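You operate a simulated robot arm through the tools that you are given. There is no shell and no other tool. Be economical: measure what you need, move in short steps, check, and stop when the job is done.

You run a simulated robot arm. Do the job below in one go: nothing can be reset, and whatever is moved stays where it is left.

Task
Check the probe on the plate, then gauge and sort the blue-patch block.
Fine: GOOD from 3.0 MM, REJECT under 2.0 MM, else REWORK; probe back, switch off.

The check looks at the end state, three seconds after you hand in, the way a careful person would. Anything else that was tipped, shoved, dropped, spilled or broken makes it a failure.

Robot
A 6-joint arm with a two-finger gripper, hanging from a carriage that runs on a gantry, over the field with the corners [-1321, 1846], [-1322, -254], [58, -255], [59, 1845] (x, y) and turns from -377 to 311 degrees about z. Base frame: it is fixed where the carriage stands at the start and does not move with it; the origin is on the floor, on the carriage's upright axis, x ahead of it, y to its left, z up; the surface under the hand at the start is at about z = 820. Units: mm, degrees, N and s.
With the tool pointing down near the work surface it reaches from about 100 to 480 mm from the robot's upright axis, wherever it stands. Its first joint turns from -166.0 to 166.0 degrees. Places, roughly: check plate [400, -100, 800]; read-out switch [700, 200, 800]. Payload 2.45 kg.
The tool frame sits at the grasp point between the pads (the TCP): z along the fingers, y along the line on which they close. The tips reach 26 mm beyond it. The gripper opens to 96 mm. The gripper's body begins 69 mm behind the TCP.
Orientation is that of the tool frame in the base frame, as a unit quaternion [x, y, z, w]. With the fingers straight down and closing along the base's y, the tool's x points along the base's -x, its y along +y and its z along -z.

Tools
- The arm moves only by the tool nudge_tool. Its argument "commands" is one flat list of numbers, 7 for each row, row after row: the opening, from 0 (shut) to 1 (fully open), then the shift along the tool's x, y, z in mm, then the turn, a rotation vector about the tool's x, y, z in degrees. In form: [gripper, tx, ty, tz, wx, wy, wz, gripper, tx, ty, tz, wx, wy, wz, ...]. A call has 1 to 8 rows; each row is the pose to reach, as a shift and turn from the pose commanded when the call began, along the tool's axes at that moment. Each row takes 0.2 s and may step no farther than 50 mm and 8.6 degrees from the row before; otherwise, or with a gripper value out of range, the whole call is refused. Where a pose cannot be reached the arm comes as near as it can. A force on the tool above 40 N (or 10 N above the force at the start of the call, whichever is more), or a blocked arm, ends the call early, and 0.2 s more pass. The fingers move at their own pace and stop on an object; they squeeze with about 37 N. The grip force told is the motor's: it shows also when the fingers shut on nothing. Time passes only in rows, and 0.2 s behind the last, so rows that repeat a pose let the fingers close. It gives the time, the measured TCP pose, the force on the tool (base axes), the opening and the grip force at its end, in the units of the frame above (readings bear some noise), with the torque about the TCP (base axes, N m) and any sound that the robot's microphone picked up.
- Cameras (640 x 400 px; columns grow to the right, rows downward): "scene" is now at [254.2, 1.5, 1762.1]; the picture's right is [0.02, -1.00, 0.00], its down [-0.93, -0.02, -0.36] and it looks along [0.36, 0.01, -0.93] (base axes); focal length 258 px, centre (320, 200). "wrist" rides on the gripper at [82, 3, -98] in the tool frame; the picture's right is [-0.04, 1.00, 0.00], its down [-0.73, -0.03, -0.68] and it looks along [-0.68, -0.03, 0.73] (tool axes); focal length 256 px, centre (320, 200). There is no depth. A picture from a camera that has moved, and an enlarged one, comes with that camera's place and axes in the base frame and with its lens.
- snapshot(camera): a new picture of that camera. It takes no simulated time.
- move_column(by): slides the trunk up (or, below 0, down) by that many mm; the arm and the scene camera ride with it, the base frame stays. It gives what a move gives, with no picture.
- roll_base(legs): drives the robot by 1 to 6 legs, each [ahead, left, turn to the left] in mm, mm and degrees, along the robot's own axes; the way and the turn of a leg run together, so that a leg with both is an arc; at most 1500 mm and 180 degrees a leg. The arm and the cameras ride along, it lands a little off, and it stops where it bumps. It keeps to its track: a leg is cut to what the track allows. It gives what a move gives.
- aim_head(pan, tilt): turns the head with the scene camera to pan (to the left, within 155 degrees either way) and tilt (down, from -29 to 69), counted from straight ahead of the robot. It gives what a move gives.
- inspect(camera, box): a new picture of the part [left, top, right, bottom] of that camera's present view, enlarged. It takes no simulated time.
- job_done(): hands the job in; it is judged then, once.

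Work in short steps. Places have to be worked out from the pictures, the camera data and where the tool is seen: move nearer, look again, correct. Check each grasp and each placing, and mend what went wrong. You have 120 turns and 82 pictures in all, those below and enlarged ones among them. Open the gripper and draw the arm clear of the work before you hand the job in, unless the task says otherwise; then end with one line.

The tools are called after "Request:" as a command line: name --argument value ..., lists and objects as JSON in quotes. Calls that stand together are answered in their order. nudge_tool: Moves the arm, as the interface text tells. Its arguments: {"type":"object","properties":{"commands":{"type":"array","items":{"type":"number"}}},"required":["commands"]} The other tools are called the same way: move_column (by) slides the trunk up or down; roll_base (legs) drives the base; aim_head (pan, tilt) turns the head that bears the scene camera; snapshot (camera) takes a picture; inspect (camera, box) takes an enlarged picture of a part of a camera's view; job_done () hands the job in.

At the start:

```text
clock: 0.0
ee_pos: [482.3, 182.9, 1129.0]
ee_rot: [0.0, 1.0, 0.0, 0.0]
ft_force: [-0.4, 0.0, 0.7]
torque: [-0.01, 0.0, -0.01]
opening: 96.2
gripper_force: 0.0
trunk travel left (down, up): [-500.0, 102.0]
robot x, y, heading: [-1.7, 0.1, -0.1]
head pan, tilt: [1.3, 68.8]
```

scene: 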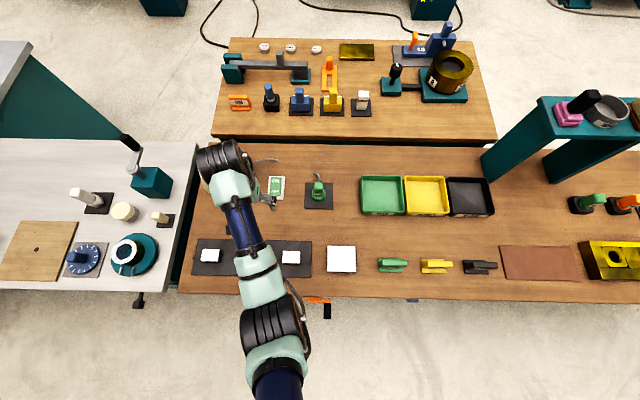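
wrist: 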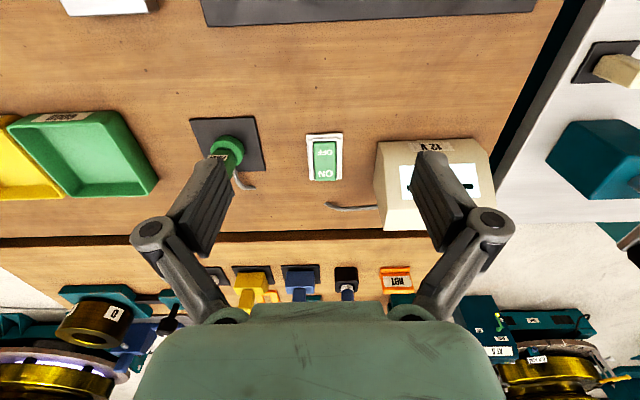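

I start by looking closer at the main table in the scene view.

Request:
inspect --camera "scene" --box '[180, 140, 360, 310]'

Request:
inspect --camera "scene" --box '[320, 160, 510, 310]'

Request:
inspect --camera "wrist" --box '[180, 90, 520, 290]'

```text
2.35 times, centred on (270, 225) of scene
camera zoom: at [254.2, 1.5, 1762.1], right [0.02, -1.0, 0.0], down [-0.93, -0.02, -0.36], along [0.36, 0.01, -0.93], focal length 608 px, centre (438, 141)
```

zoom: 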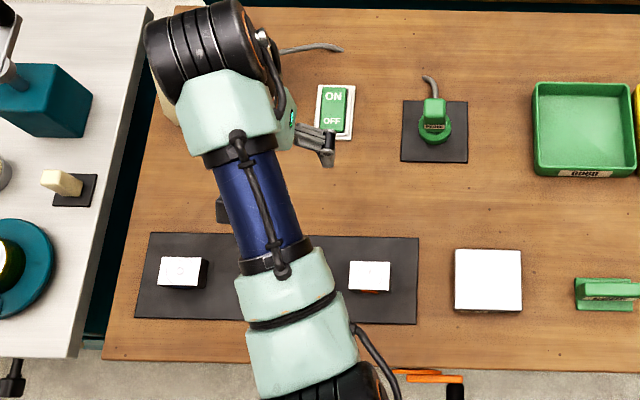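

```text
2.67 times, centred on (415, 235) of scene
camera zoom: at [254.2, 1.5, 1762.1], right [0.02, -1.0, 0.0], down [-0.93, -0.02, -0.36], along [0.36, 0.01, -0.93], focal length 689 px, centre (67, 107)
```

zoom: 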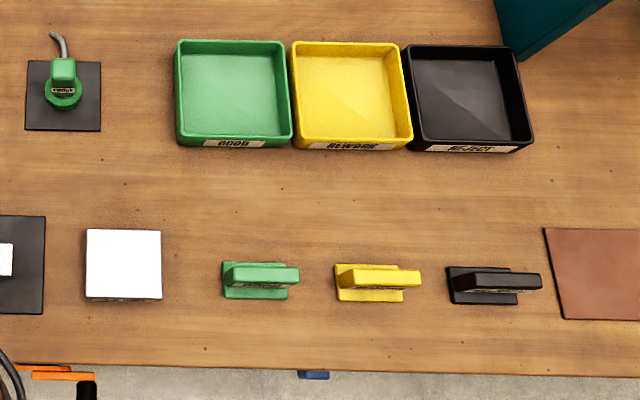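

```text
1.88 times, centred on (350, 190) of wrist
camera zoom: at [400.3, 187.4, 1227.6], right [0.04, 1.0, 0.0], down [0.73, -0.03, 0.68], along [0.68, -0.03, -0.73], focal length 482 px, centre (264, 219)
```

zoom: 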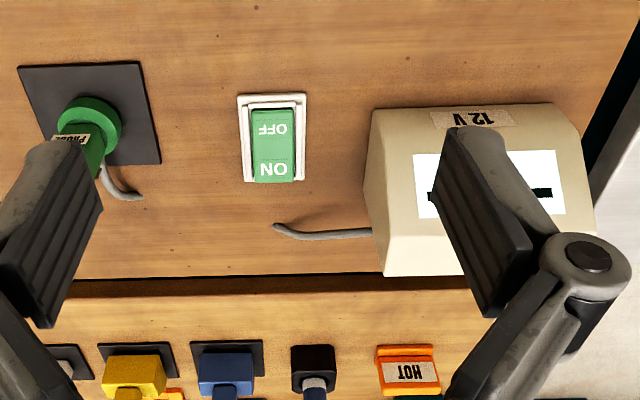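

The strip of blocks is partly hidden by the arm. I drive the carriage ahead a little to learn how far the track goes, which also changes the view.

Request:
roll_base --legs '[[150, 0, 0]]'

Request:
snapshot --camera "scene"

```text
clock: 1.4
ee_pos: [539.3, 182.1, 1128.4]
ee_rot: [0.001, 1.0, 0.001, 0.001]
ft_force: [-0.9, -0.5, -0.1]
torque: [0.04, 0.02, 0.0]
opening: 96.0
gripper_force: 0.0
trunk travel left (down, up): [-500.0, 102.0]
robot x, y, heading: [52.8, 0.7, -0.0]
head pan, tilt: [1.3, 68.8]
cut short: leg 1
```

```text
76 pictures are left
camera scene: at [309.2, 1.5, 1762.1], right [0.02, -1.0, 0.0], down [-0.93, -0.02, -0.36], along [0.36, 0.01, -0.93], focal length 258 px, centre (320, 200)
```

scene: 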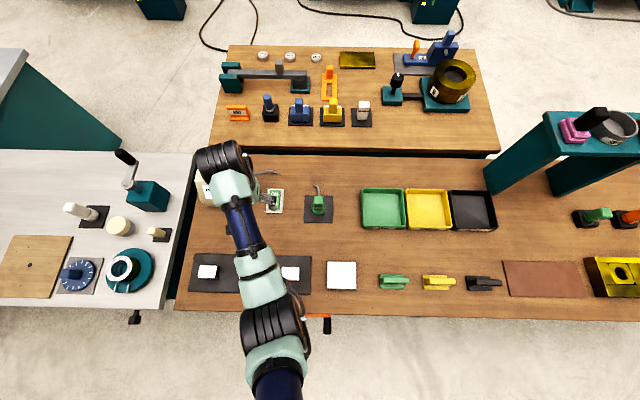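

The track ends at x≈53, so the probe nest (~x 640) is about 590 ahead. I test the arm's reach high up, moving over toward the probe; that also uncovers the block strip.

Request:
nudge_tool --commands '[1, -20, -40, 0, 0, 0, 0, 1, -40, -80, 0, 0, 0, 0, 1, -60, -120, 0, 0, 0, 0, 1, -80, -150, 0, 0, 0, 0, 1, -100, -166, 0, 0, 0, 0]'

Request:
snapshot --camera "scene"

Request:
snapshot --camera "wrist"

```text
clock: 2.6
ee_pos: [639.4, 16.4, 1128.4]
ee_rot: [0.0, 1.0, 0.0, 0.0]
ft_force: [-0.5, 0.5, 0.4]
torque: [-0.02, -0.02, 0.0]
opening: 96.0
gripper_force: 0.1
trunk travel left (down, up): [-500.0, 102.0]
robot x, y, heading: [53.9, 3.8, -0.3]
head pan, tilt: [1.3, 68.8]
```

```text
75 pictures are left
camera scene: at [309.1, 1.6, 1762.0], right [0.02, -1.0, 0.0], down [-0.93, -0.02, -0.36], along [0.36, 0.01, -0.93], focal length 258 px, centre (320, 200)
```

scene: 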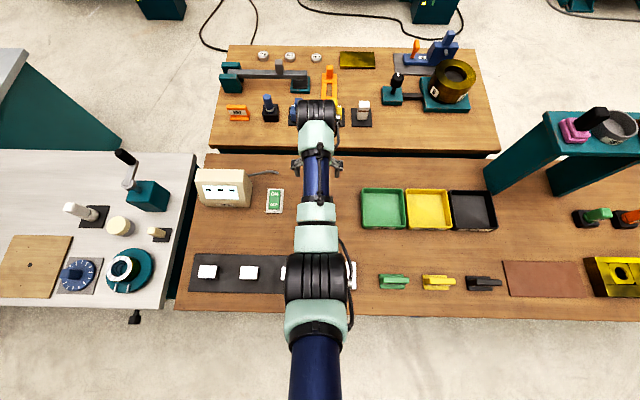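

```text
74 pictures are left
camera wrist: at [557.4, 21.4, 1227.1], right [0.04, 1.0, 0.0], down [0.73, -0.03, 0.68], along [0.68, -0.03, -0.73], focal length 256 px, centre (320, 200)
```

wrist: 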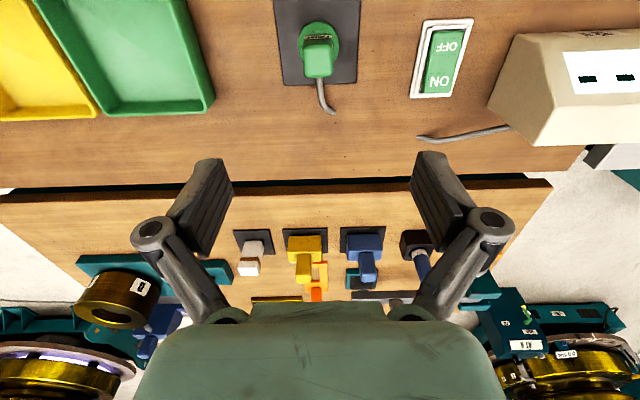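

The arm reaches it, and the trunk can lower it. Now I look at the blocks, read-out and probe closely.

Request:
inspect --camera "scene" --box '[180, 160, 300, 300]'

Request:
inspect --camera "wrist" --box '[260, 0, 480, 130]'

Request:
inspect --camera "scene" --box '[370, 260, 520, 300]'

```text
2.86 times, centred on (240, 230) of scene
camera zoom: at [309.1, 1.6, 1762.0], right [0.02, -1.0, 0.0], down [-0.93, -0.02, -0.36], along [0.36, 0.01, -0.93], focal length 738 px, centre (549, 114)
```

zoom: 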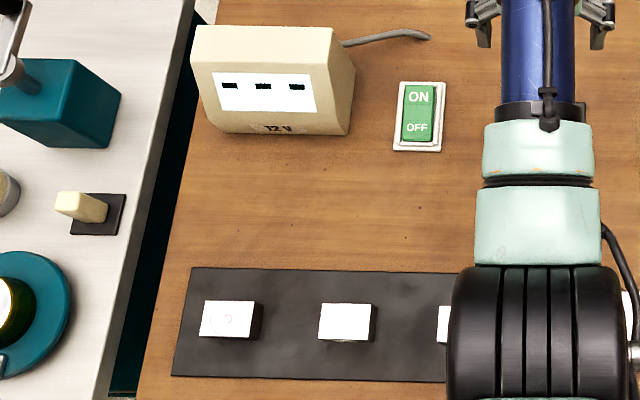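

```text
2.91 times, centred on (370, 65) of wrist
camera zoom: at [557.4, 21.4, 1227.1], right [0.04, 1.0, 0.0], down [0.73, -0.03, 0.68], along [0.68, -0.03, -0.73], focal length 745 px, centre (174, 593)
```

zoom: 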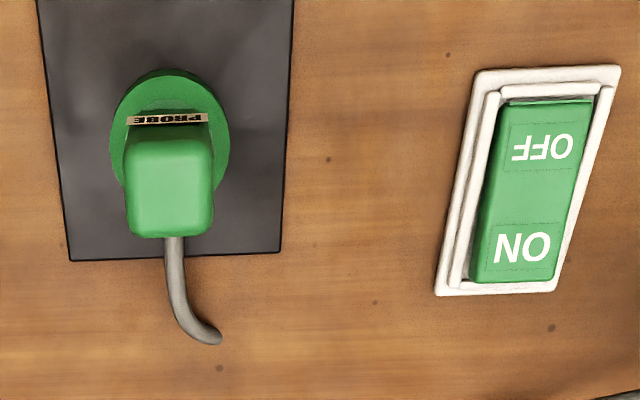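

```text
4.27 times, centred on (445, 280) of scene
camera zoom: at [309.1, 1.6, 1762.0], right [0.02, -1.0, 0.0], down [-0.93, -0.02, -0.36], along [0.36, 0.01, -0.93], focal length 1103 px, centre (-213, -141)
```

zoom: 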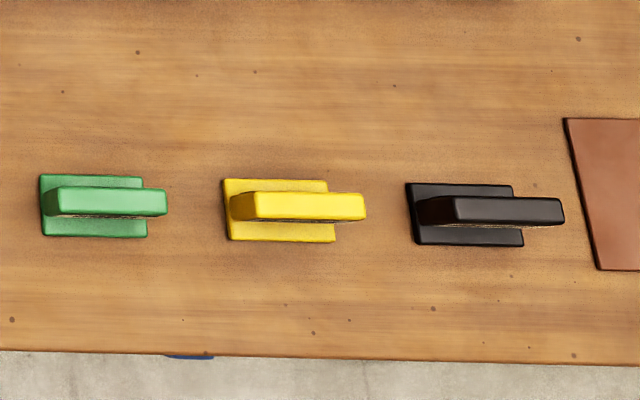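

The read-out is off (dashes), switch has ON at the far end. I retract the arm to look at the near faces of the blocks.

Request:
nudge_tool --commands '[1, 45, 15, 0, 0, 0, 0, 1, 90, 35, 0, 0, 0, 0, 1, 135, 55, 0, 0, 0, 0, 1, 180, 75, 0, 0, 0, 0, 1, 225, 95, 0, 0, 0, 0, 1, 270, 115, 0, 0, 0, 0, 1, 310, 140, 0, 0, 0, 0, 1, 340, 175, 0, 0, 0, 0]'

Request:
snapshot --camera "wrist"

Request:
snapshot --camera "scene"

```text
clock: 4.4
ee_pos: [304.6, 192.7, 1068.6]
ee_rot: [0.001, 1.0, 0.002, 0.002]
ft_force: [0.6, 0.2, 0.3]
torque: [0.0, -0.03, -0.02]
opening: 96.0
gripper_force: 0.0
out of reach, approached as far as the arm can: row 3, 4, 5, 6, 7, 8
trunk travel left (down, up): [-500.0, 102.0]
robot x, y, heading: [55.1, 1.0, -0.2]
head pan, tilt: [1.3, 68.8]
```

```text
70 pictures are left
camera wrist: at [220.6, 197.6, 1165.6], right [0.04, 1.0, 0.0], down [0.73, -0.03, 0.68], along [0.68, -0.03, -0.73], focal length 256 px, centre (320, 200)
```

wrist: 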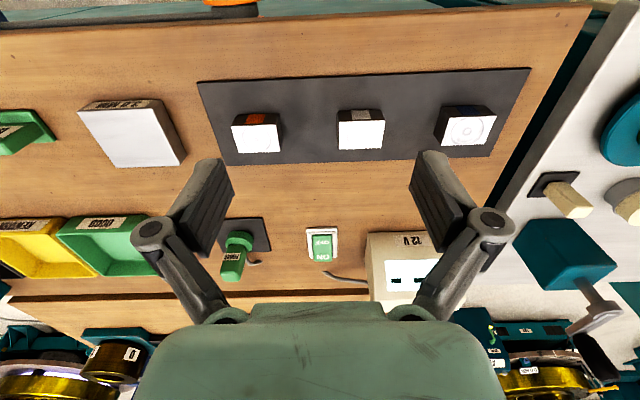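

```text
69 pictures are left
camera scene: at [309.2, 1.5, 1762.1], right [0.02, -1.0, 0.0], down [-0.93, -0.02, -0.36], along [0.36, 0.01, -0.93], focal length 258 px, centre (320, 200)
```

scene: 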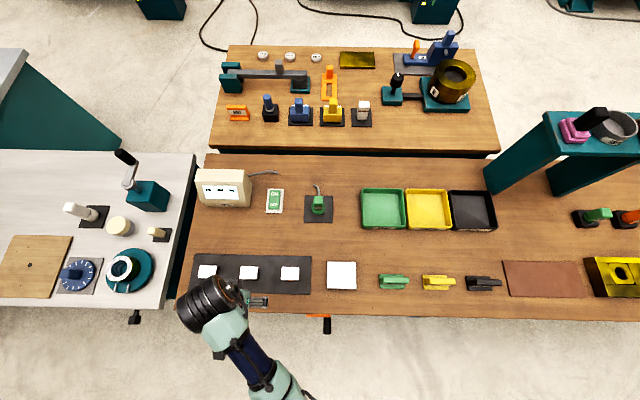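

Request:
inspect --camera "wrist" --box '[220, 80, 520, 180]'

Request:
inspect --camera "wrist" --box '[0, 80, 200, 180]'

```text
2.13 times, centred on (370, 130) of wrist
camera zoom: at [220.6, 197.6, 1165.6], right [0.04, 1.0, 0.0], down [0.73, -0.03, 0.68], along [0.68, -0.03, -0.73], focal length 546 px, centre (213, 349)
```

zoom: 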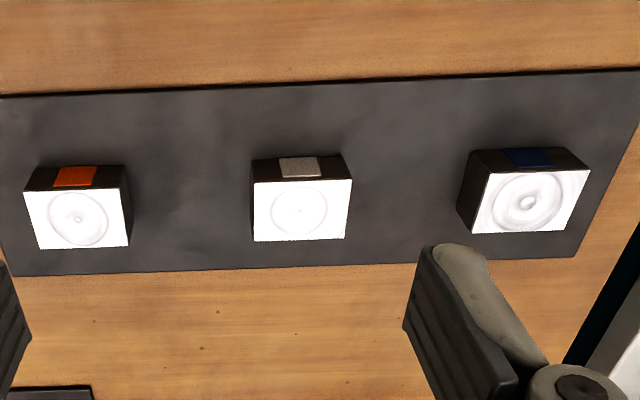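

```text
3.20 times, centred on (100, 130) of wrist
camera zoom: at [220.6, 197.6, 1165.6], right [0.04, 1.0, 0.0], down [0.73, -0.03, 0.68], along [0.68, -0.03, -0.73], focal length 819 px, centre (1024, 424)
```

zoom: 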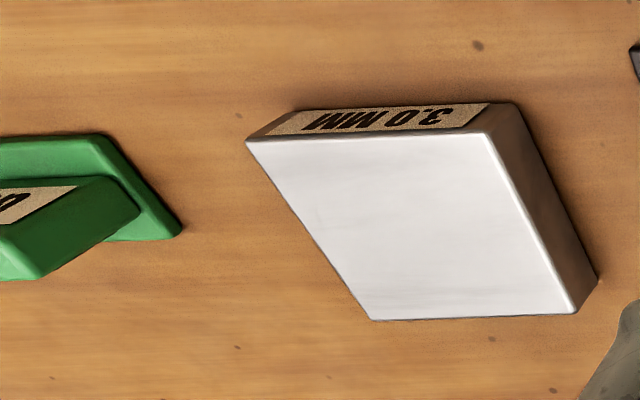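

The blue-patch block is the left one (y≈390); the check plate is marked 3.0 MM. Next I switch the read-out on: close the gripper and move out toward the switch, high up.

Request:
nudge_tool --commands '[0, -49, 0, 0, 0, 0, 0, 0, -98, 0, 0, 0, 0, 0, 0, -147, 0, 0, 0, 0, 0, 0, -196, 0, 0, 0, 0, 0, 0, -245, 0, 0, 0, 0, 0, 0, -294, 0, 0, 0, 0, 0, 0, -340, 0, 0, 0, 0, 0, 0, -380, 0, 0, 0, 0, 0]'

Request:
snapshot --camera "wrist"

```text
clock: 6.2
ee_pos: [639.3, 184.3, 1073.8]
ee_rot: [0.0, 1.0, 0.0, 0.001]
ft_force: [-1.0, 0.4, 0.5]
torque: [-0.02, -0.01, 0.01]
opening: 0.0
gripper_force: 28.1
out of reach, approached as far as the arm can: row 7, 8
trunk travel left (down, up): [-500.0, 102.0]
robot x, y, heading: [55.9, 0.7, -0.1]
head pan, tilt: [1.3, 68.8]
```

```text
66 pictures are left
camera wrist: at [556.0, 189.3, 1171.7], right [0.04, 1.0, 0.0], down [0.73, -0.03, 0.68], along [0.68, -0.03, -0.73], focal length 256 px, centre (320, 200)
```

wrist: 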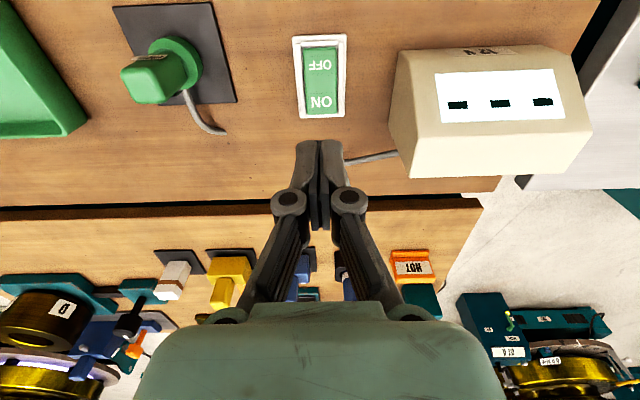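

The arm's limit here is about 612 mm from its axis. I move the carriage to the switch's y, and lift the tool so it can reach farther, to lower it later with the trunk.

Request:
roll_base --legs '[[0, 185, 0]]'

Request:
nudge_tool --commands '[0, 0, -40, -20, 0, 0, 0, 0, 0, -80, -40, 0, 0, 0, 0, 0, -120, -60, 0, 0, 0, 0, 0, -160, -80, 0, 0, 0, 0, -20, -183, -100, 0, 0, 0, 0, -40, -183, -120, 0, 0, 0, 0, -55, -183, -130, 0, 0, 0]'

```text
clock: 7.7
ee_pos: [640.0, 369.1, 1072.4]
ee_rot: [0.002, 1.0, -0.001, -0.001]
ft_force: [0.4, 0.0, 0.3]
torque: [-0.02, -0.03, -0.01]
opening: 0.0
gripper_force: 28.8
trunk travel left (down, up): [-500.0, 102.0]
robot x, y, heading: [52.7, 188.5, 0.1]
head pan, tilt: [1.3, 68.8]
```

```text
clock: 9.3
ee_pos: [694.5, 185.9, 1201.3]
ee_rot: [0.001, 1.0, 0.0, 0.0]
ft_force: [0.3, 0.2, -1.1]
torque: [-0.04, -0.03, -0.01]
opening: 0.4
gripper_force: 28.8
trunk travel left (down, up): [-500.0, 102.0]
robot x, y, heading: [59.2, 185.4, -0.1]
head pan, tilt: [1.3, 68.8]
```

Reached. I lower the trunk by 270, putting tips at about z 905, and look.

Request:
move_column --by -270

Request:
snapshot --camera "wrist"

Request:
snapshot --camera "scene"

```text
clock: 12.1
ee_pos: [692.9, 186.1, 932.2]
ee_rot: [0.001, 1.0, 0.0, 0.0]
ft_force: [0.5, 0.1, 0.0]
torque: [0.03, 0.0, 0.0]
opening: 0.0
gripper_force: 28.3
trunk travel left (down, up): [-230.0, 372.0]
robot x, y, heading: [52.3, 186.4, -0.5]
head pan, tilt: [1.3, 68.8]
```

```text
65 pictures are left
camera wrist: at [611.0, 191.2, 1030.8], right [0.04, 1.0, 0.0], down [0.73, -0.03, 0.68], along [0.68, -0.03, -0.73], focal length 256 px, centre (320, 200)
```

wrist: 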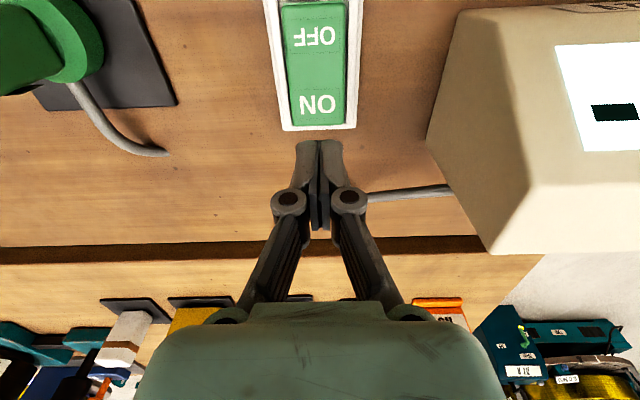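

```text
64 pictures are left
camera scene: at [309.4, 187.6, 1492.1], right [0.02, -1.0, 0.0], down [-0.93, -0.02, -0.36], along [0.36, 0.01, -0.93], focal length 258 px, centre (320, 200)
```

scene: 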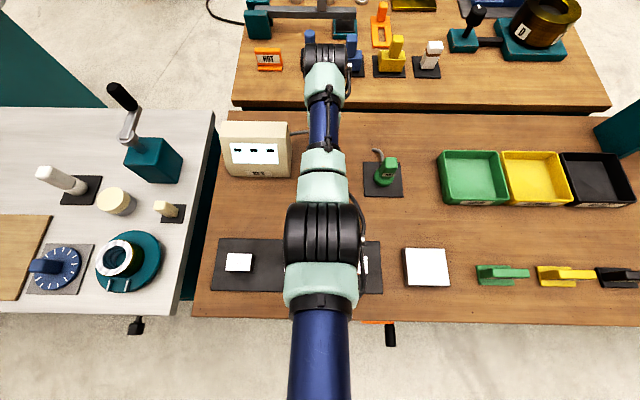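

The tool is lined up with the ON end. I lower the trunk 50 more (tips ≈856), then press with the arm in small steps.

Request:
move_column --by -50

Request:
nudge_tool --commands '[0, -2, 0, 4, 0, 0, 0, 0, -2, 0, 8, 0, 0, 0, 0, -2, 0, 12, 0, 0, 0]'

Request:
snapshot --camera "wrist"

```text
clock: 13.0
ee_pos: [694.3, 186.4, 882.5]
ee_rot: [0.002, 1.0, 0.0, 0.0]
ft_force: [-0.5, -0.4, 0.2]
torque: [-0.02, -0.03, 0.0]
opening: 0.0
gripper_force: 28.5
trunk travel left (down, up): [-180.0, 422.0]
robot x, y, heading: [56.3, 188.6, -0.4]
head pan, tilt: [1.3, 68.8]
```

```text
clock: 13.8
ee_pos: [696.2, 185.8, 868.7]
ee_rot: [0.002, 1.0, 0.0, 0.0]
ft_force: [0.1, 0.9, 0.7]
torque: [0.02, -0.01, 0.0]
opening: 6.2
gripper_force: 28.7
trunk travel left (down, up): [-180.0, 422.0]
robot x, y, heading: [52.9, 189.0, -0.1]
head pan, tilt: [1.3, 68.8]
```

```text
63 pictures are left
camera wrist: at [612.6, 191.7, 968.0], right [0.04, 1.0, 0.0], down [0.73, -0.03, 0.68], along [0.68, -0.03, -0.73], focal length 256 px, centre (320, 200)
```

wrist: 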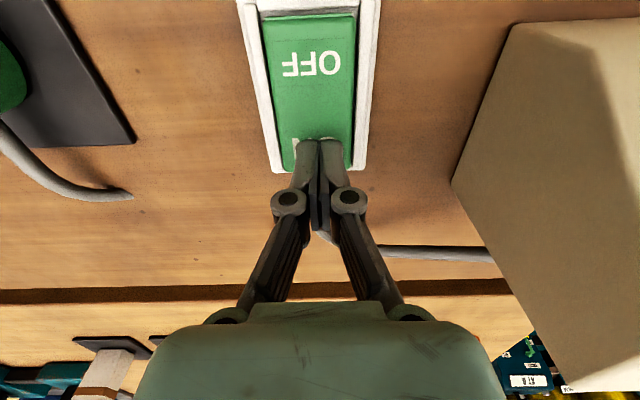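

No contact yet (tips ≈843). I continue slowly.

Request:
nudge_tool --commands '[0, 0, 0, 3, 0, 0, 0, 0, 0, 0, 6, 0, 0, 0, 0, 0, 0, 9, 0, 0, 0]'

Request:
inspect --camera "scene" --box '[210, 110, 410, 240]'

```text
clock: 14.6
ee_pos: [698.0, 186.1, 863.7]
ee_rot: [0.002, 1.0, 0.0, 0.002]
ft_force: [-11.0, -0.7, 29.1]
torque: [-0.05, 0.64, 0.0]
opening: 6.0
gripper_force: 28.5
trunk travel left (down, up): [-180.0, 422.0]
robot x, y, heading: [54.9, 188.6, -0.2]
head pan, tilt: [1.3, 68.8]
```

```text
3.08 times, centred on (310, 175) of scene
camera zoom: at [309.6, 187.5, 1442.8], right [0.02, -1.0, 0.0], down [-0.93, -0.02, -0.36], along [0.36, 0.01, -0.93], focal length 795 px, centre (351, 277)
```

zoom: 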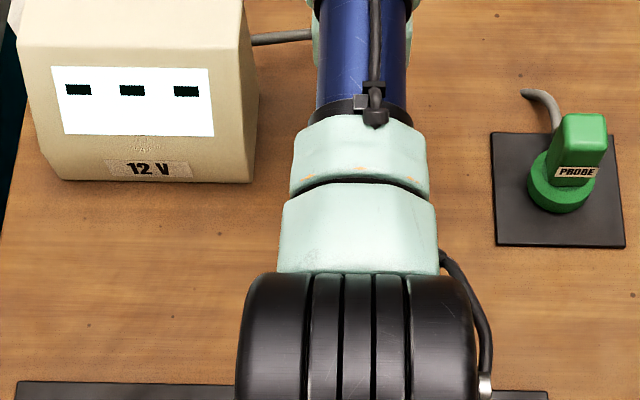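

Contact with 29 N at tips ≈838, no change of the display. I press slightly further.

Request:
nudge_tool --commands '[0, 0, 0, 2, 0, 0, 0, 0, 0, 0, 4, 0, 0, 0, 0, 0, 0, 6, 0, 0, 0]'

Request:
inspect --camera "wrist" --box '[220, 0, 420, 200]'

Request:
inspect --camera "scene" --box '[210, 110, 410, 240]'

```text
clock: 14.9
ee_pos: [696.6, 185.9, 864.5]
ee_rot: [0.002, 1.0, 0.0, 0.002]
ft_force: [-2.7, -0.3, 10.0]
torque: [-0.01, 0.17, 0.04]
opening: 6.1
gripper_force: 28.5
trunk travel left (down, up): [-180.0, 422.0]
robot x, y, heading: [53.5, 189.6, -0.2]
head pan, tilt: [1.3, 68.8]
stopped in row 1: the force on the tool passed its limit at 44 N (the readings are from after the stop); the commanded pose is now the measured one
```

```text
2.00 times, centred on (320, 100) of wrist
camera zoom: at [614.2, 191.6, 962.4], right [0.04, 1.0, 0.0], down [0.73, -0.03, 0.68], along [0.68, -0.03, -0.73], focal length 512 px, centre (320, 400)
```

zoom: 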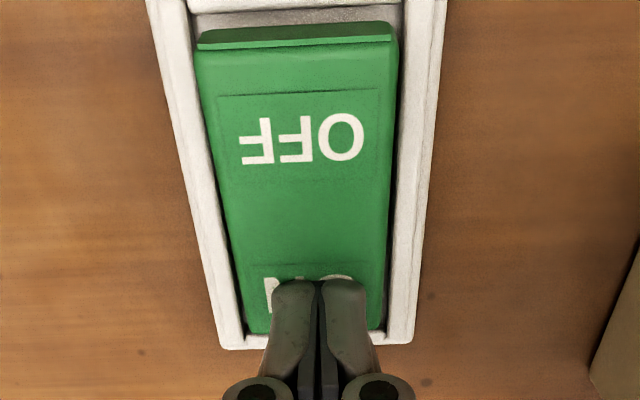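

```text
3.08 times, centred on (310, 175) of scene
camera zoom: at [309.4, 187.6, 1441.8], right [0.02, -1.0, 0.0], down [-0.93, -0.02, -0.36], along [0.36, 0.01, -0.93], focal length 795 px, centre (351, 277)
```

zoom: 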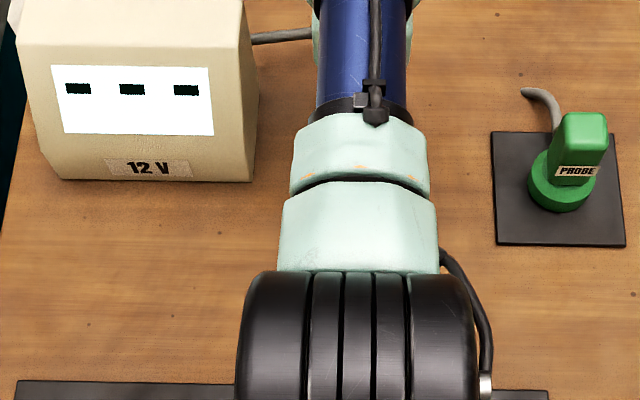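

The pushing limit was reached. I lift and look at the rocker's position and the display.

Request:
nudge_tool --commands '[0, 0, 0, -20, 0, 0, 0, 0, 0, 0, -40, 0, 0, 0, 0, 40, 0, -60, 0, 0, 0, 0, 70, 0, -70, 0, 0, 0, 0, 100, 0, -70, 0, 0, 0]'

Request:
inspect --camera "wrist" --box '[220, 0, 520, 200]'

```text
clock: 16.1
ee_pos: [643.7, 186.1, 904.6]
ee_rot: [0.001, 1.0, 0.0, 0.001]
ft_force: [0.5, 0.5, 0.0]
torque: [0.0, 0.02, -0.03]
opening: 0.1
gripper_force: 28.2
out of reach, approached as far as the arm can: row 4, 5
trunk travel left (down, up): [-180.0, 422.0]
robot x, y, heading: [55.7, 185.8, -0.3]
head pan, tilt: [1.3, 68.8]
```

```text
2.00 times, centred on (370, 100) of wrist
camera zoom: at [559.9, 191.4, 1004.1], right [0.04, 1.0, 0.0], down [0.73, -0.03, 0.68], along [0.68, -0.03, -0.73], focal length 512 px, centre (220, 400)
```

zoom: 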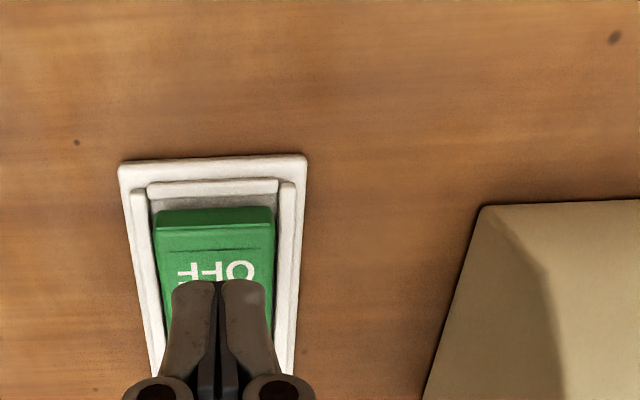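

Request:
inspect --camera "scene" --box '[210, 100, 310, 190]'

```text
4.44 times, centred on (260, 145) of scene
camera zoom: at [309.3, 187.6, 1442.2], right [0.02, -1.0, 0.0], down [-0.93, -0.02, -0.36], along [0.36, 0.01, -0.93], focal length 1149 px, centre (587, 444)
```

zoom: 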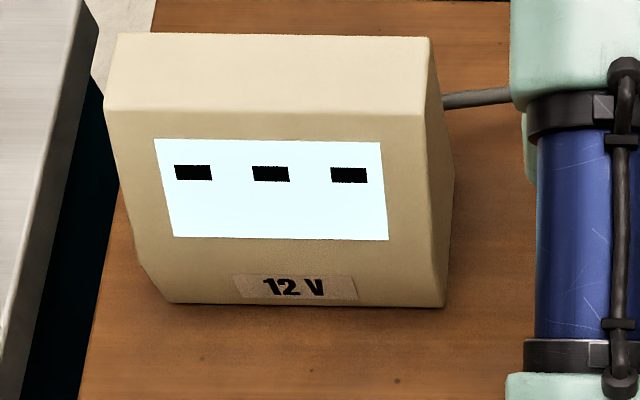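

The display shows dashes (no measurement yet) and the rocker's OFF end is raised, so it is on. Now to the probe: raise the trunk, shift the carriage over to y≈16, open the gripper and look.

Request:
move_column --by 120

Request:
roll_base --legs '[[0, -170, 0]]'

Request:
snapshot --camera "wrist"

Request:
snapshot --camera "scene"

```text
clock: 17.6
ee_pos: [643.0, 186.6, 1025.8]
ee_rot: [0.002, 1.0, 0.001, 0.001]
ft_force: [-0.2, 0.2, 1.0]
torque: [-0.01, 0.02, 0.0]
opening: 0.0
gripper_force: 28.5
trunk travel left (down, up): [-300.0, 302.0]
robot x, y, heading: [57.6, 183.1, -0.2]
head pan, tilt: [1.3, 68.8]
```

```text
clock: 19.1
ee_pos: [642.4, 16.7, 1025.5]
ee_rot: [0.002, 1.0, 0.0, 0.001]
ft_force: [0.1, -1.2, 0.1]
torque: [-0.02, -0.01, -0.04]
opening: 0.0
gripper_force: 28.7
trunk travel left (down, up): [-300.0, 302.0]
robot x, y, heading: [54.2, 19.9, -0.3]
head pan, tilt: [1.3, 68.8]
```

```text
57 pictures are left
camera wrist: at [559.2, 22.7, 1123.9], right [0.04, 1.0, 0.0], down [0.73, -0.03, 0.68], along [0.68, -0.03, -0.73], focal length 256 px, centre (320, 200)
```

wrist: 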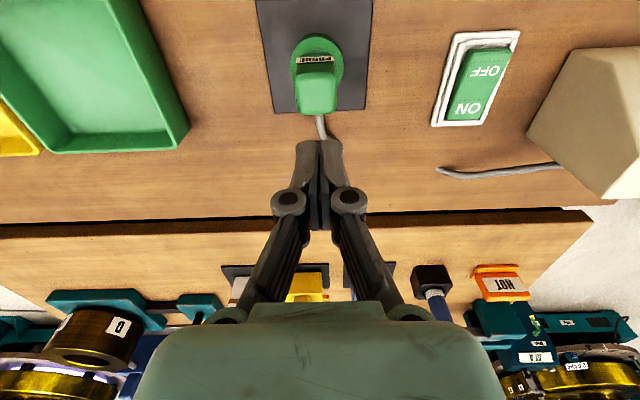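

```text
56 pictures are left
camera scene: at [308.5, 19.4, 1562.1], right [0.02, -1.0, 0.0], down [-0.93, -0.02, -0.36], along [0.36, 0.01, -0.93], focal length 258 px, centre (320, 200)
```

scene: 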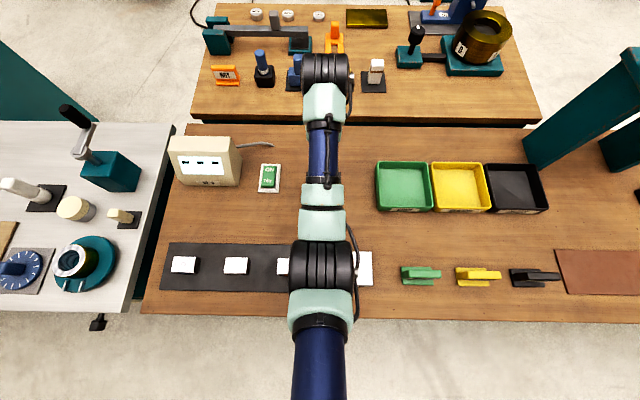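

I open the gripper, lower, and back off a little to see the probe from the side.

Request:
nudge_tool --commands '[1, 15, 0, 35, 0, 0, 0, 1, 35, 0, 70, 0, 0, 0, 1, 65, 0, 90, 0, 0, 0, 1, 90, 0, 110, 0, 0, 0]'

Request:
snapshot --camera "wrist"

Request:
inspect --camera "wrist" --box '[220, 60, 420, 220]'

```text
clock: 20.1
ee_pos: [553.8, 16.5, 915.6]
ee_rot: [0.003, 1.0, 0.0, 0.002]
ft_force: [0.6, 0.3, 0.4]
torque: [-0.01, 0.03, -0.01]
opening: 95.8
gripper_force: 0.1
trunk travel left (down, up): [-300.0, 302.0]
robot x, y, heading: [54.1, 20.7, -0.3]
head pan, tilt: [1.3, 68.8]
```

```text
55 pictures are left
camera wrist: at [469.8, 22.3, 1014.0], right [0.04, 1.0, 0.0], down [0.73, -0.03, 0.68], along [0.68, -0.03, -0.73], focal length 256 px, centre (320, 200)
```

wrist: 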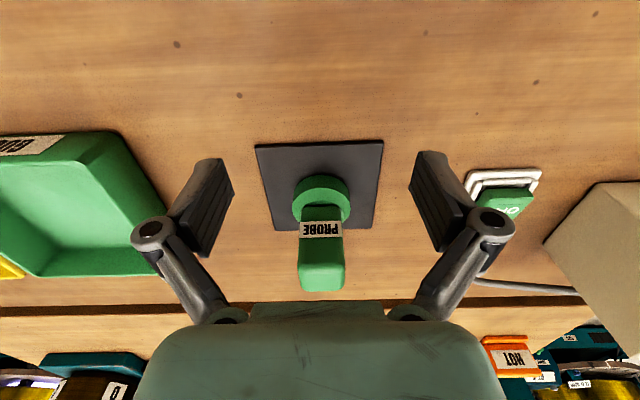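

```text
2.50 times, centred on (320, 140) of wrist
camera zoom: at [469.8, 22.3, 1014.0], right [0.04, 1.0, 0.0], down [0.73, -0.03, 0.68], along [0.68, -0.03, -0.73], focal length 640 px, centre (320, 350)
```

zoom: 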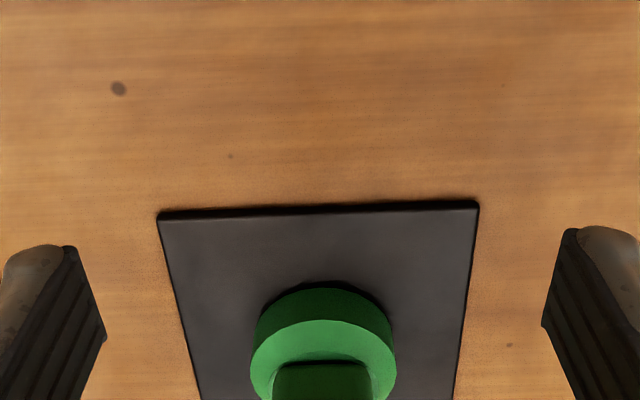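

Request:
inspect --camera "wrist" --box '[250, 170, 390, 300]'

Request:
aim_head --pan 25 --tilt 60

Request:
snapshot --camera "scene"

```text
3.08 times, centred on (320, 235) of wrist
camera zoom: at [469.8, 22.3, 1014.0], right [0.04, 1.0, 0.0], down [0.73, -0.03, 0.68], along [0.68, -0.03, -0.73], focal length 788 px, centre (320, 92)
```

zoom: 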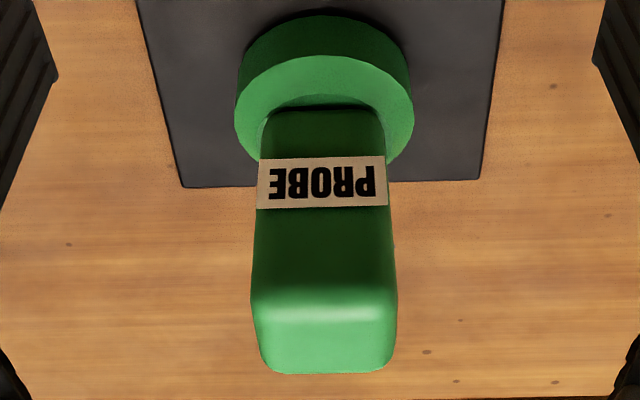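

```text
clock: 20.9
ee_pos: [552.4, 15.8, 914.2]
ee_rot: [0.003, 1.0, -0.001, 0.003]
ft_force: [-0.2, 0.9, -0.8]
torque: [-0.02, 0.01, 0.0]
opening: 96.2
gripper_force: 0.1
trunk travel left (down, up): [-300.0, 302.0]
robot x, y, heading: [51.5, 18.9, -0.2]
head pan, tilt: [25.0, 60.0]
```

```text
52 pictures are left
camera scene: at [313.2, 46.2, 1571.4], right [0.42, -0.91, 0.0], down [-0.79, -0.36, -0.5], along [0.45, 0.21, -0.87], focal length 258 px, centre (320, 200)
```

scene: 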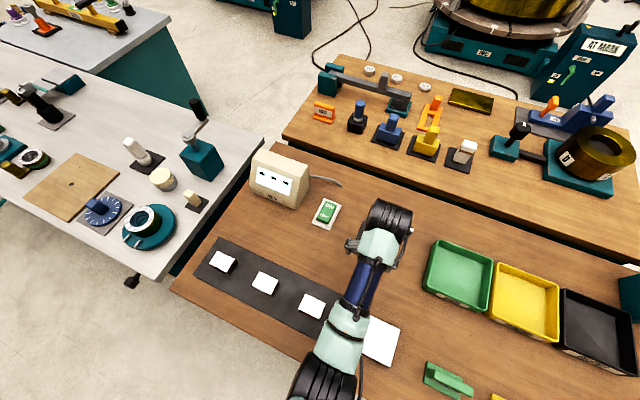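

The probe is a square post (≈34 mm, x 635–668, y≈15, top ≈911) on a puck. I slide in with the fingers straddling it.

Request:
nudge_tool --commands '[1, -35, -1, 0, 0, 0, 0, 1, -70, -1, 0, 0, 0, 0, 1, -98, -1, 0, 0, 0, 0]'

Request:
snapshot --camera "wrist"

```text
clock: 21.8
ee_pos: [652.6, 18.1, 915.4]
ee_rot: [0.002, 1.0, 0.001, 0.002]
ft_force: [-0.6, 0.1, -0.7]
torque: [0.02, 0.0, 0.01]
opening: 96.0
gripper_force: 0.1
trunk travel left (down, up): [-300.0, 302.0]
robot x, y, heading: [54.4, 18.5, -0.5]
head pan, tilt: [25.0, 60.0]
```

```text
51 pictures are left
camera wrist: at [569.4, 22.0, 1013.3], right [0.04, 1.0, 0.0], down [0.73, -0.03, 0.68], along [0.68, -0.03, -0.73], focal length 256 px, centre (320, 200)
```

wrist: 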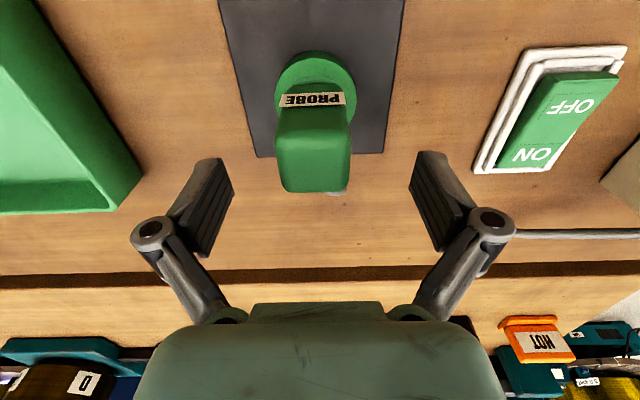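

Triangulating the top edges puts the post's centre at about (638, 14), top z≈918. I correct and go down 32.

Request:
nudge_tool --commands '[1, 14, -3, 0, 0, 0, 0, 1, 14, -3, 16, 0, 0, 0, 1, 14, -3, 32, 0, 0, 0]'

Request:
snapshot --camera "wrist"

```text
clock: 22.6
ee_pos: [637.7, 13.4, 883.2]
ee_rot: [0.002, 1.0, 0.0, 0.002]
ft_force: [-0.1, 0.0, -0.3]
torque: [0.01, 0.02, -0.01]
opening: 96.0
gripper_force: 0.0
trunk travel left (down, up): [-300.0, 302.0]
robot x, y, heading: [55.5, 21.7, -0.1]
head pan, tilt: [25.0, 60.0]
```

```text
50 pictures are left
camera wrist: at [554.0, 19.1, 981.9], right [0.04, 1.0, 0.0], down [0.73, -0.03, 0.68], along [0.68, -0.03, -0.73], focal length 256 px, centre (320, 200)
```

wrist: 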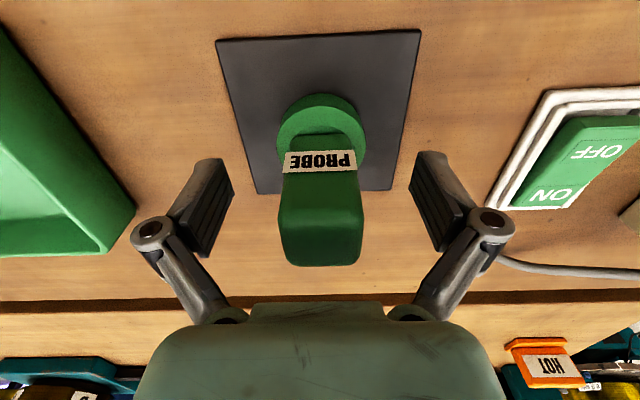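

Centred. I close on it.

Request:
nudge_tool --commands '[0, 0, 0, 0, 0, 0, 0, 0, 0, 0, 0, 0, 0, 0, 0, 0, 0, 0, 0, 0, 0, 0, 0, 0, 0, 0, 0, 0]'

Request:
snapshot --camera "wrist"

```text
clock: 23.6
ee_pos: [637.4, 14.5, 883.7]
ee_rot: [0.002, 1.0, 0.0, 0.001]
ft_force: [0.0, 0.3, 0.0]
torque: [-0.01, -0.01, 0.05]
opening: 33.7
gripper_force: 36.7
trunk travel left (down, up): [-300.0, 302.0]
robot x, y, heading: [51.6, 18.0, -0.4]
head pan, tilt: [25.0, 60.0]
```

```text
49 pictures are left
camera wrist: at [554.0, 19.2, 982.1], right [0.04, 1.0, 0.0], down [0.73, -0.03, 0.68], along [0.68, -0.03, -0.73], focal length 256 px, centre (320, 200)
```

wrist: 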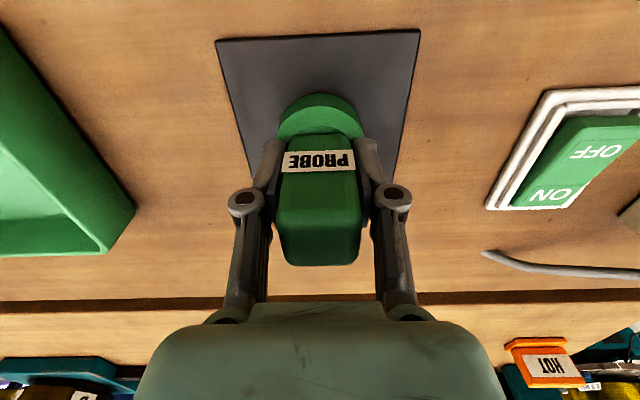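

Held at 33.7 mm opening, TCP (637.5, 14.5, 883.5) in the nest. I lift by the trunk and move the arm back toward the check plate.

Request:
move_column --by 70

Request:
nudge_tool --commands '[0, 30, -10, 0, 0, 0, 0, 0, 70, -20, 0, 0, 0, 0, 0, 110, -30, 0, 0, 0, 0, 0, 150, -40, 0, 0, 0, 0, 0, 190, -52, 0, 0, 0, 0, 0, 215, -65, 0, 0, 0, 0, 0, 230, -75, 0, 0, 0, 0]'

Request:
snapshot --camera "wrist"

```text
clock: 24.6
ee_pos: [636.6, 14.1, 953.7]
ee_rot: [0.003, 1.0, -0.001, 0.002]
ft_force: [0.4, 0.2, -2.5]
torque: [0.04, 0.03, 0.01]
opening: 33.4
gripper_force: 37.1
trunk travel left (down, up): [-370.0, 232.0]
robot x, y, heading: [54.4, 17.7, -0.3]
head pan, tilt: [25.0, 60.0]
```

```text
clock: 26.2
ee_pos: [406.2, -62.3, 944.0]
ee_rot: [0.002, 1.0, 0.0, 0.004]
ft_force: [1.1, 0.5, -3.2]
torque: [0.0, 0.0, -0.03]
opening: 33.4
gripper_force: 37.3
out of reach, approached as far as the arm can: row 6, 7
trunk travel left (down, up): [-370.0, 232.0]
robot x, y, heading: [52.7, 15.4, -0.4]
head pan, tilt: [25.0, 60.0]
```

```text
48 pictures are left
camera wrist: at [323.4, -56.7, 1042.0], right [0.04, 1.0, 0.0], down [0.73, -0.03, 0.68], along [0.68, -0.03, -0.73], focal length 256 px, centre (320, 200)
```

wrist: 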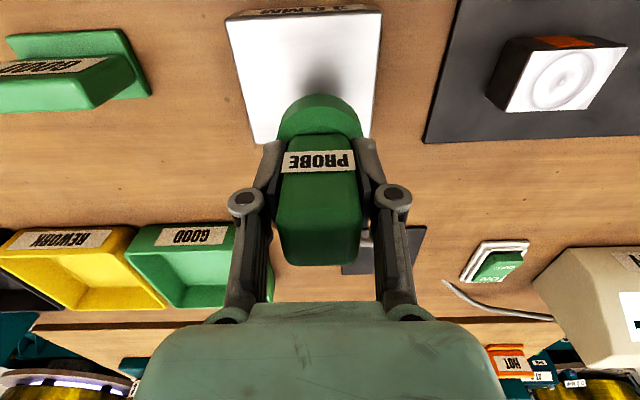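

The plate's centre is about (393, -69), its top near z 840. I centre the probe above it and lower to z≈914.

Request:
nudge_tool --commands '[0, 6, -3, 12, 0, 0, 0, 0, 13, -7, 22, 0, 0, 0, 0, 13, -7, 30, 0, 0, 0]'

Request:
snapshot --camera "wrist"

```text
clock: 27.0
ee_pos: [395.8, -67.0, 912.9]
ee_rot: [0.002, 1.0, 0.0, 0.002]
ft_force: [0.1, -1.7, -2.9]
torque: [0.01, 0.01, 0.0]
opening: 33.6
gripper_force: 37.3
trunk travel left (down, up): [-370.0, 232.0]
robot x, y, heading: [53.2, 17.1, -0.6]
head pan, tilt: [25.0, 60.0]
```

```text
47 pictures are left
camera wrist: at [311.8, -61.6, 1010.9], right [0.04, 1.0, 0.0], down [0.73, -0.03, 0.68], along [0.68, -0.03, -0.73], focal length 256 px, centre (320, 200)
```

wrist: 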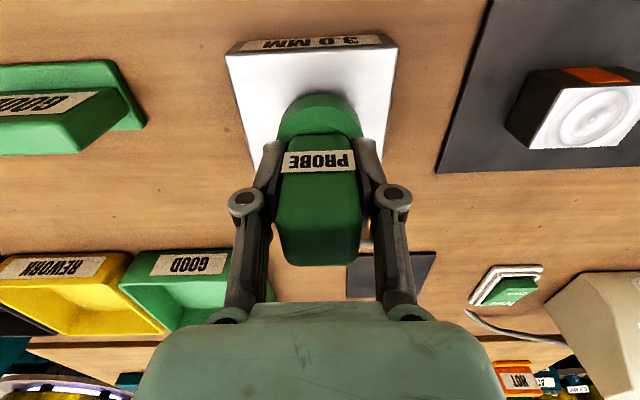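

Now well over the plate. I lower in small steps, watching the force.

Request:
nudge_tool --commands '[0, 2, 0, 3, 0, 0, 0, 0, 2, 0, 6, 0, 0, 0, 0, 2, 0, 8, 0, 0, 0]'

```text
clock: 27.8
ee_pos: [394.3, -67.7, 907.1]
ee_rot: [0.003, 1.0, 0.0, 0.003]
ft_force: [-8.5, 1.9, 32.8]
torque: [0.05, 0.21, 0.02]
opening: 34.0
gripper_force: 37.2
trunk travel left (down, up): [-370.0, 232.0]
robot x, y, heading: [56.1, 17.7, -0.3]
head pan, tilt: [25.0, 60.0]
```

Contact at z≈907. I read the display.

Request:
inspect --camera "scene" --box '[230, 130, 340, 230]'

Request:
nudge_tool --commands '[0, 0, 0, -2, 0, 0, 0]'

Request:
inspect --camera "wrist" --box '[200, 20, 420, 180]'

```text
4.00 times, centred on (285, 180) of scene
camera zoom: at [312.9, 46.2, 1642.1], right [0.42, -0.91, 0.0], down [-0.79, -0.36, -0.5], along [0.45, 0.21, -0.87], focal length 1034 px, centre (460, 280)
```

zoom: 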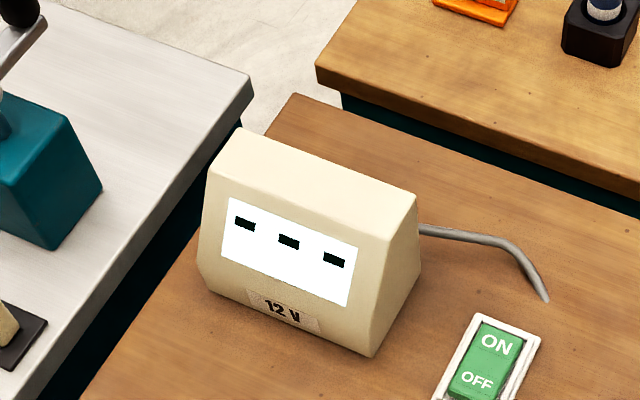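

```text
clock: 28.2
ee_pos: [392.7, -67.1, 907.3]
ee_rot: [0.003, 1.0, -0.001, 0.002]
ft_force: [-2.3, 1.3, 11.7]
torque: [0.04, -0.07, 0.01]
opening: 33.2
gripper_force: 37.3
trunk travel left (down, up): [-370.0, 232.0]
robot x, y, heading: [51.9, 17.1, -0.6]
head pan, tilt: [25.0, 60.0]
```

```text
2.50 times, centred on (310, 100) of wrist
camera zoom: at [310.7, -61.8, 1005.2], right [0.04, 1.0, 0.0], down [0.73, -0.03, 0.68], along [0.68, -0.03, -0.73], focal length 640 px, centre (345, 450)
```

zoom: 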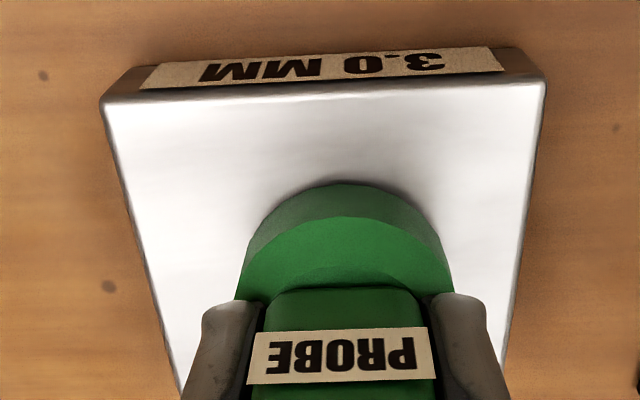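

Probe sits on the plate but the display may need time to settle. I relax the pressure, wait a moment, and read again.

Request:
nudge_tool --commands '[0, 0, 0, -1, 0, 0, 0, 0, 0, 0, -1, 0, 0, 0, 0, 0, 0, -1, 0, 0, 0, 0, 0, 0, -1, 0, 0, 0, 0, 0, 0, -1, 0, 0, 0, 0, 0, 0, -1, 0, 0, 0]'

Request:
inspect --camera "scene" --box '[260, 155, 380, 235]'

```text
clock: 29.6
ee_pos: [392.7, -67.0, 907.4]
ee_rot: [0.002, 1.0, 0.0, 0.001]
ft_force: [0.3, 0.0, -1.4]
torque: [0.01, 0.04, -0.01]
opening: 33.4
gripper_force: 37.3
trunk travel left (down, up): [-370.0, 232.0]
robot x, y, heading: [55.7, 23.2, -0.6]
head pan, tilt: [25.0, 60.0]
```

```text
5.00 times, centred on (320, 195) of scene
camera zoom: at [313.1, 46.3, 1641.4], right [0.42, -0.91, 0.0], down [-0.79, -0.36, -0.5], along [0.45, 0.21, -0.87], focal length 1292 px, centre (320, 225)
```

zoom: 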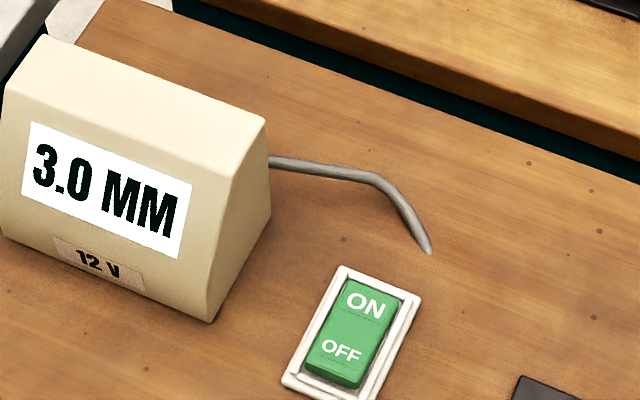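

The probe reads 3.0 MM on the 3.0 plate: it is true. I lift by the trunk and roll the carriage left to the blue block.

Request:
move_column --by 80

Request:
roll_base --legs '[[0, 440, 0]]'

Request:
snapshot --camera "wrist"

Request:
aim_head --pan 0 --tilt 55

```text
clock: 30.8
ee_pos: [393.1, -67.3, 988.1]
ee_rot: [0.002, 1.0, 0.0, 0.002]
ft_force: [-1.0, -0.4, -2.6]
torque: [0.04, -0.01, -0.01]
opening: 33.6
gripper_force: 37.0
trunk travel left (down, up): [-450.0, 152.0]
robot x, y, heading: [53.5, 21.7, -0.7]
head pan, tilt: [25.0, 60.0]
```

```text
clock: 33.5
ee_pos: [393.2, 375.4, 988.6]
ee_rot: [-0.003, 1.0, 0.0, 0.002]
ft_force: [0.1, -0.3, -2.8]
torque: [0.0, 0.0, -0.01]
opening: 33.6
gripper_force: 37.0
trunk travel left (down, up): [-450.0, 152.0]
robot x, y, heading: [55.6, 459.0, 0.2]
head pan, tilt: [25.0, 60.0]
```

```text
43 pictures are left
camera wrist: at [311.0, 380.3, 1086.7], right [0.03, 1.0, 0.0], down [0.73, -0.03, 0.68], along [0.68, -0.02, -0.73], focal length 256 px, centre (320, 200)
```

wrist: 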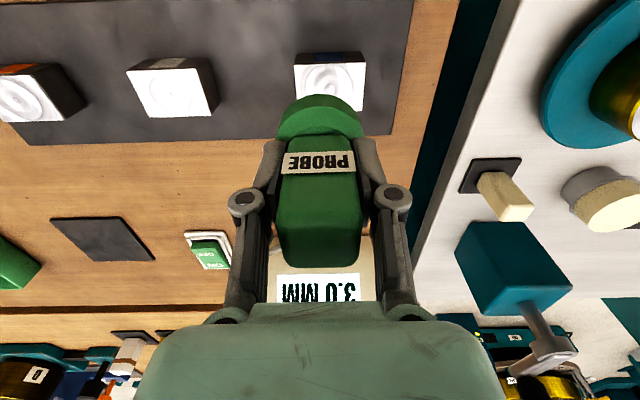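

```text
clock: 34.4
ee_pos: [393.3, 375.2, 987.1]
ee_rot: [-0.002, 1.0, 0.0, 0.002]
ft_force: [1.2, -0.1, -1.8]
torque: [0.02, 0.01, 0.0]
opening: 33.6
gripper_force: 37.1
trunk travel left (down, up): [-450.0, 152.0]
robot x, y, heading: [54.7, 461.8, 0.4]
head pan, tilt: [0.0, 55.0]
```

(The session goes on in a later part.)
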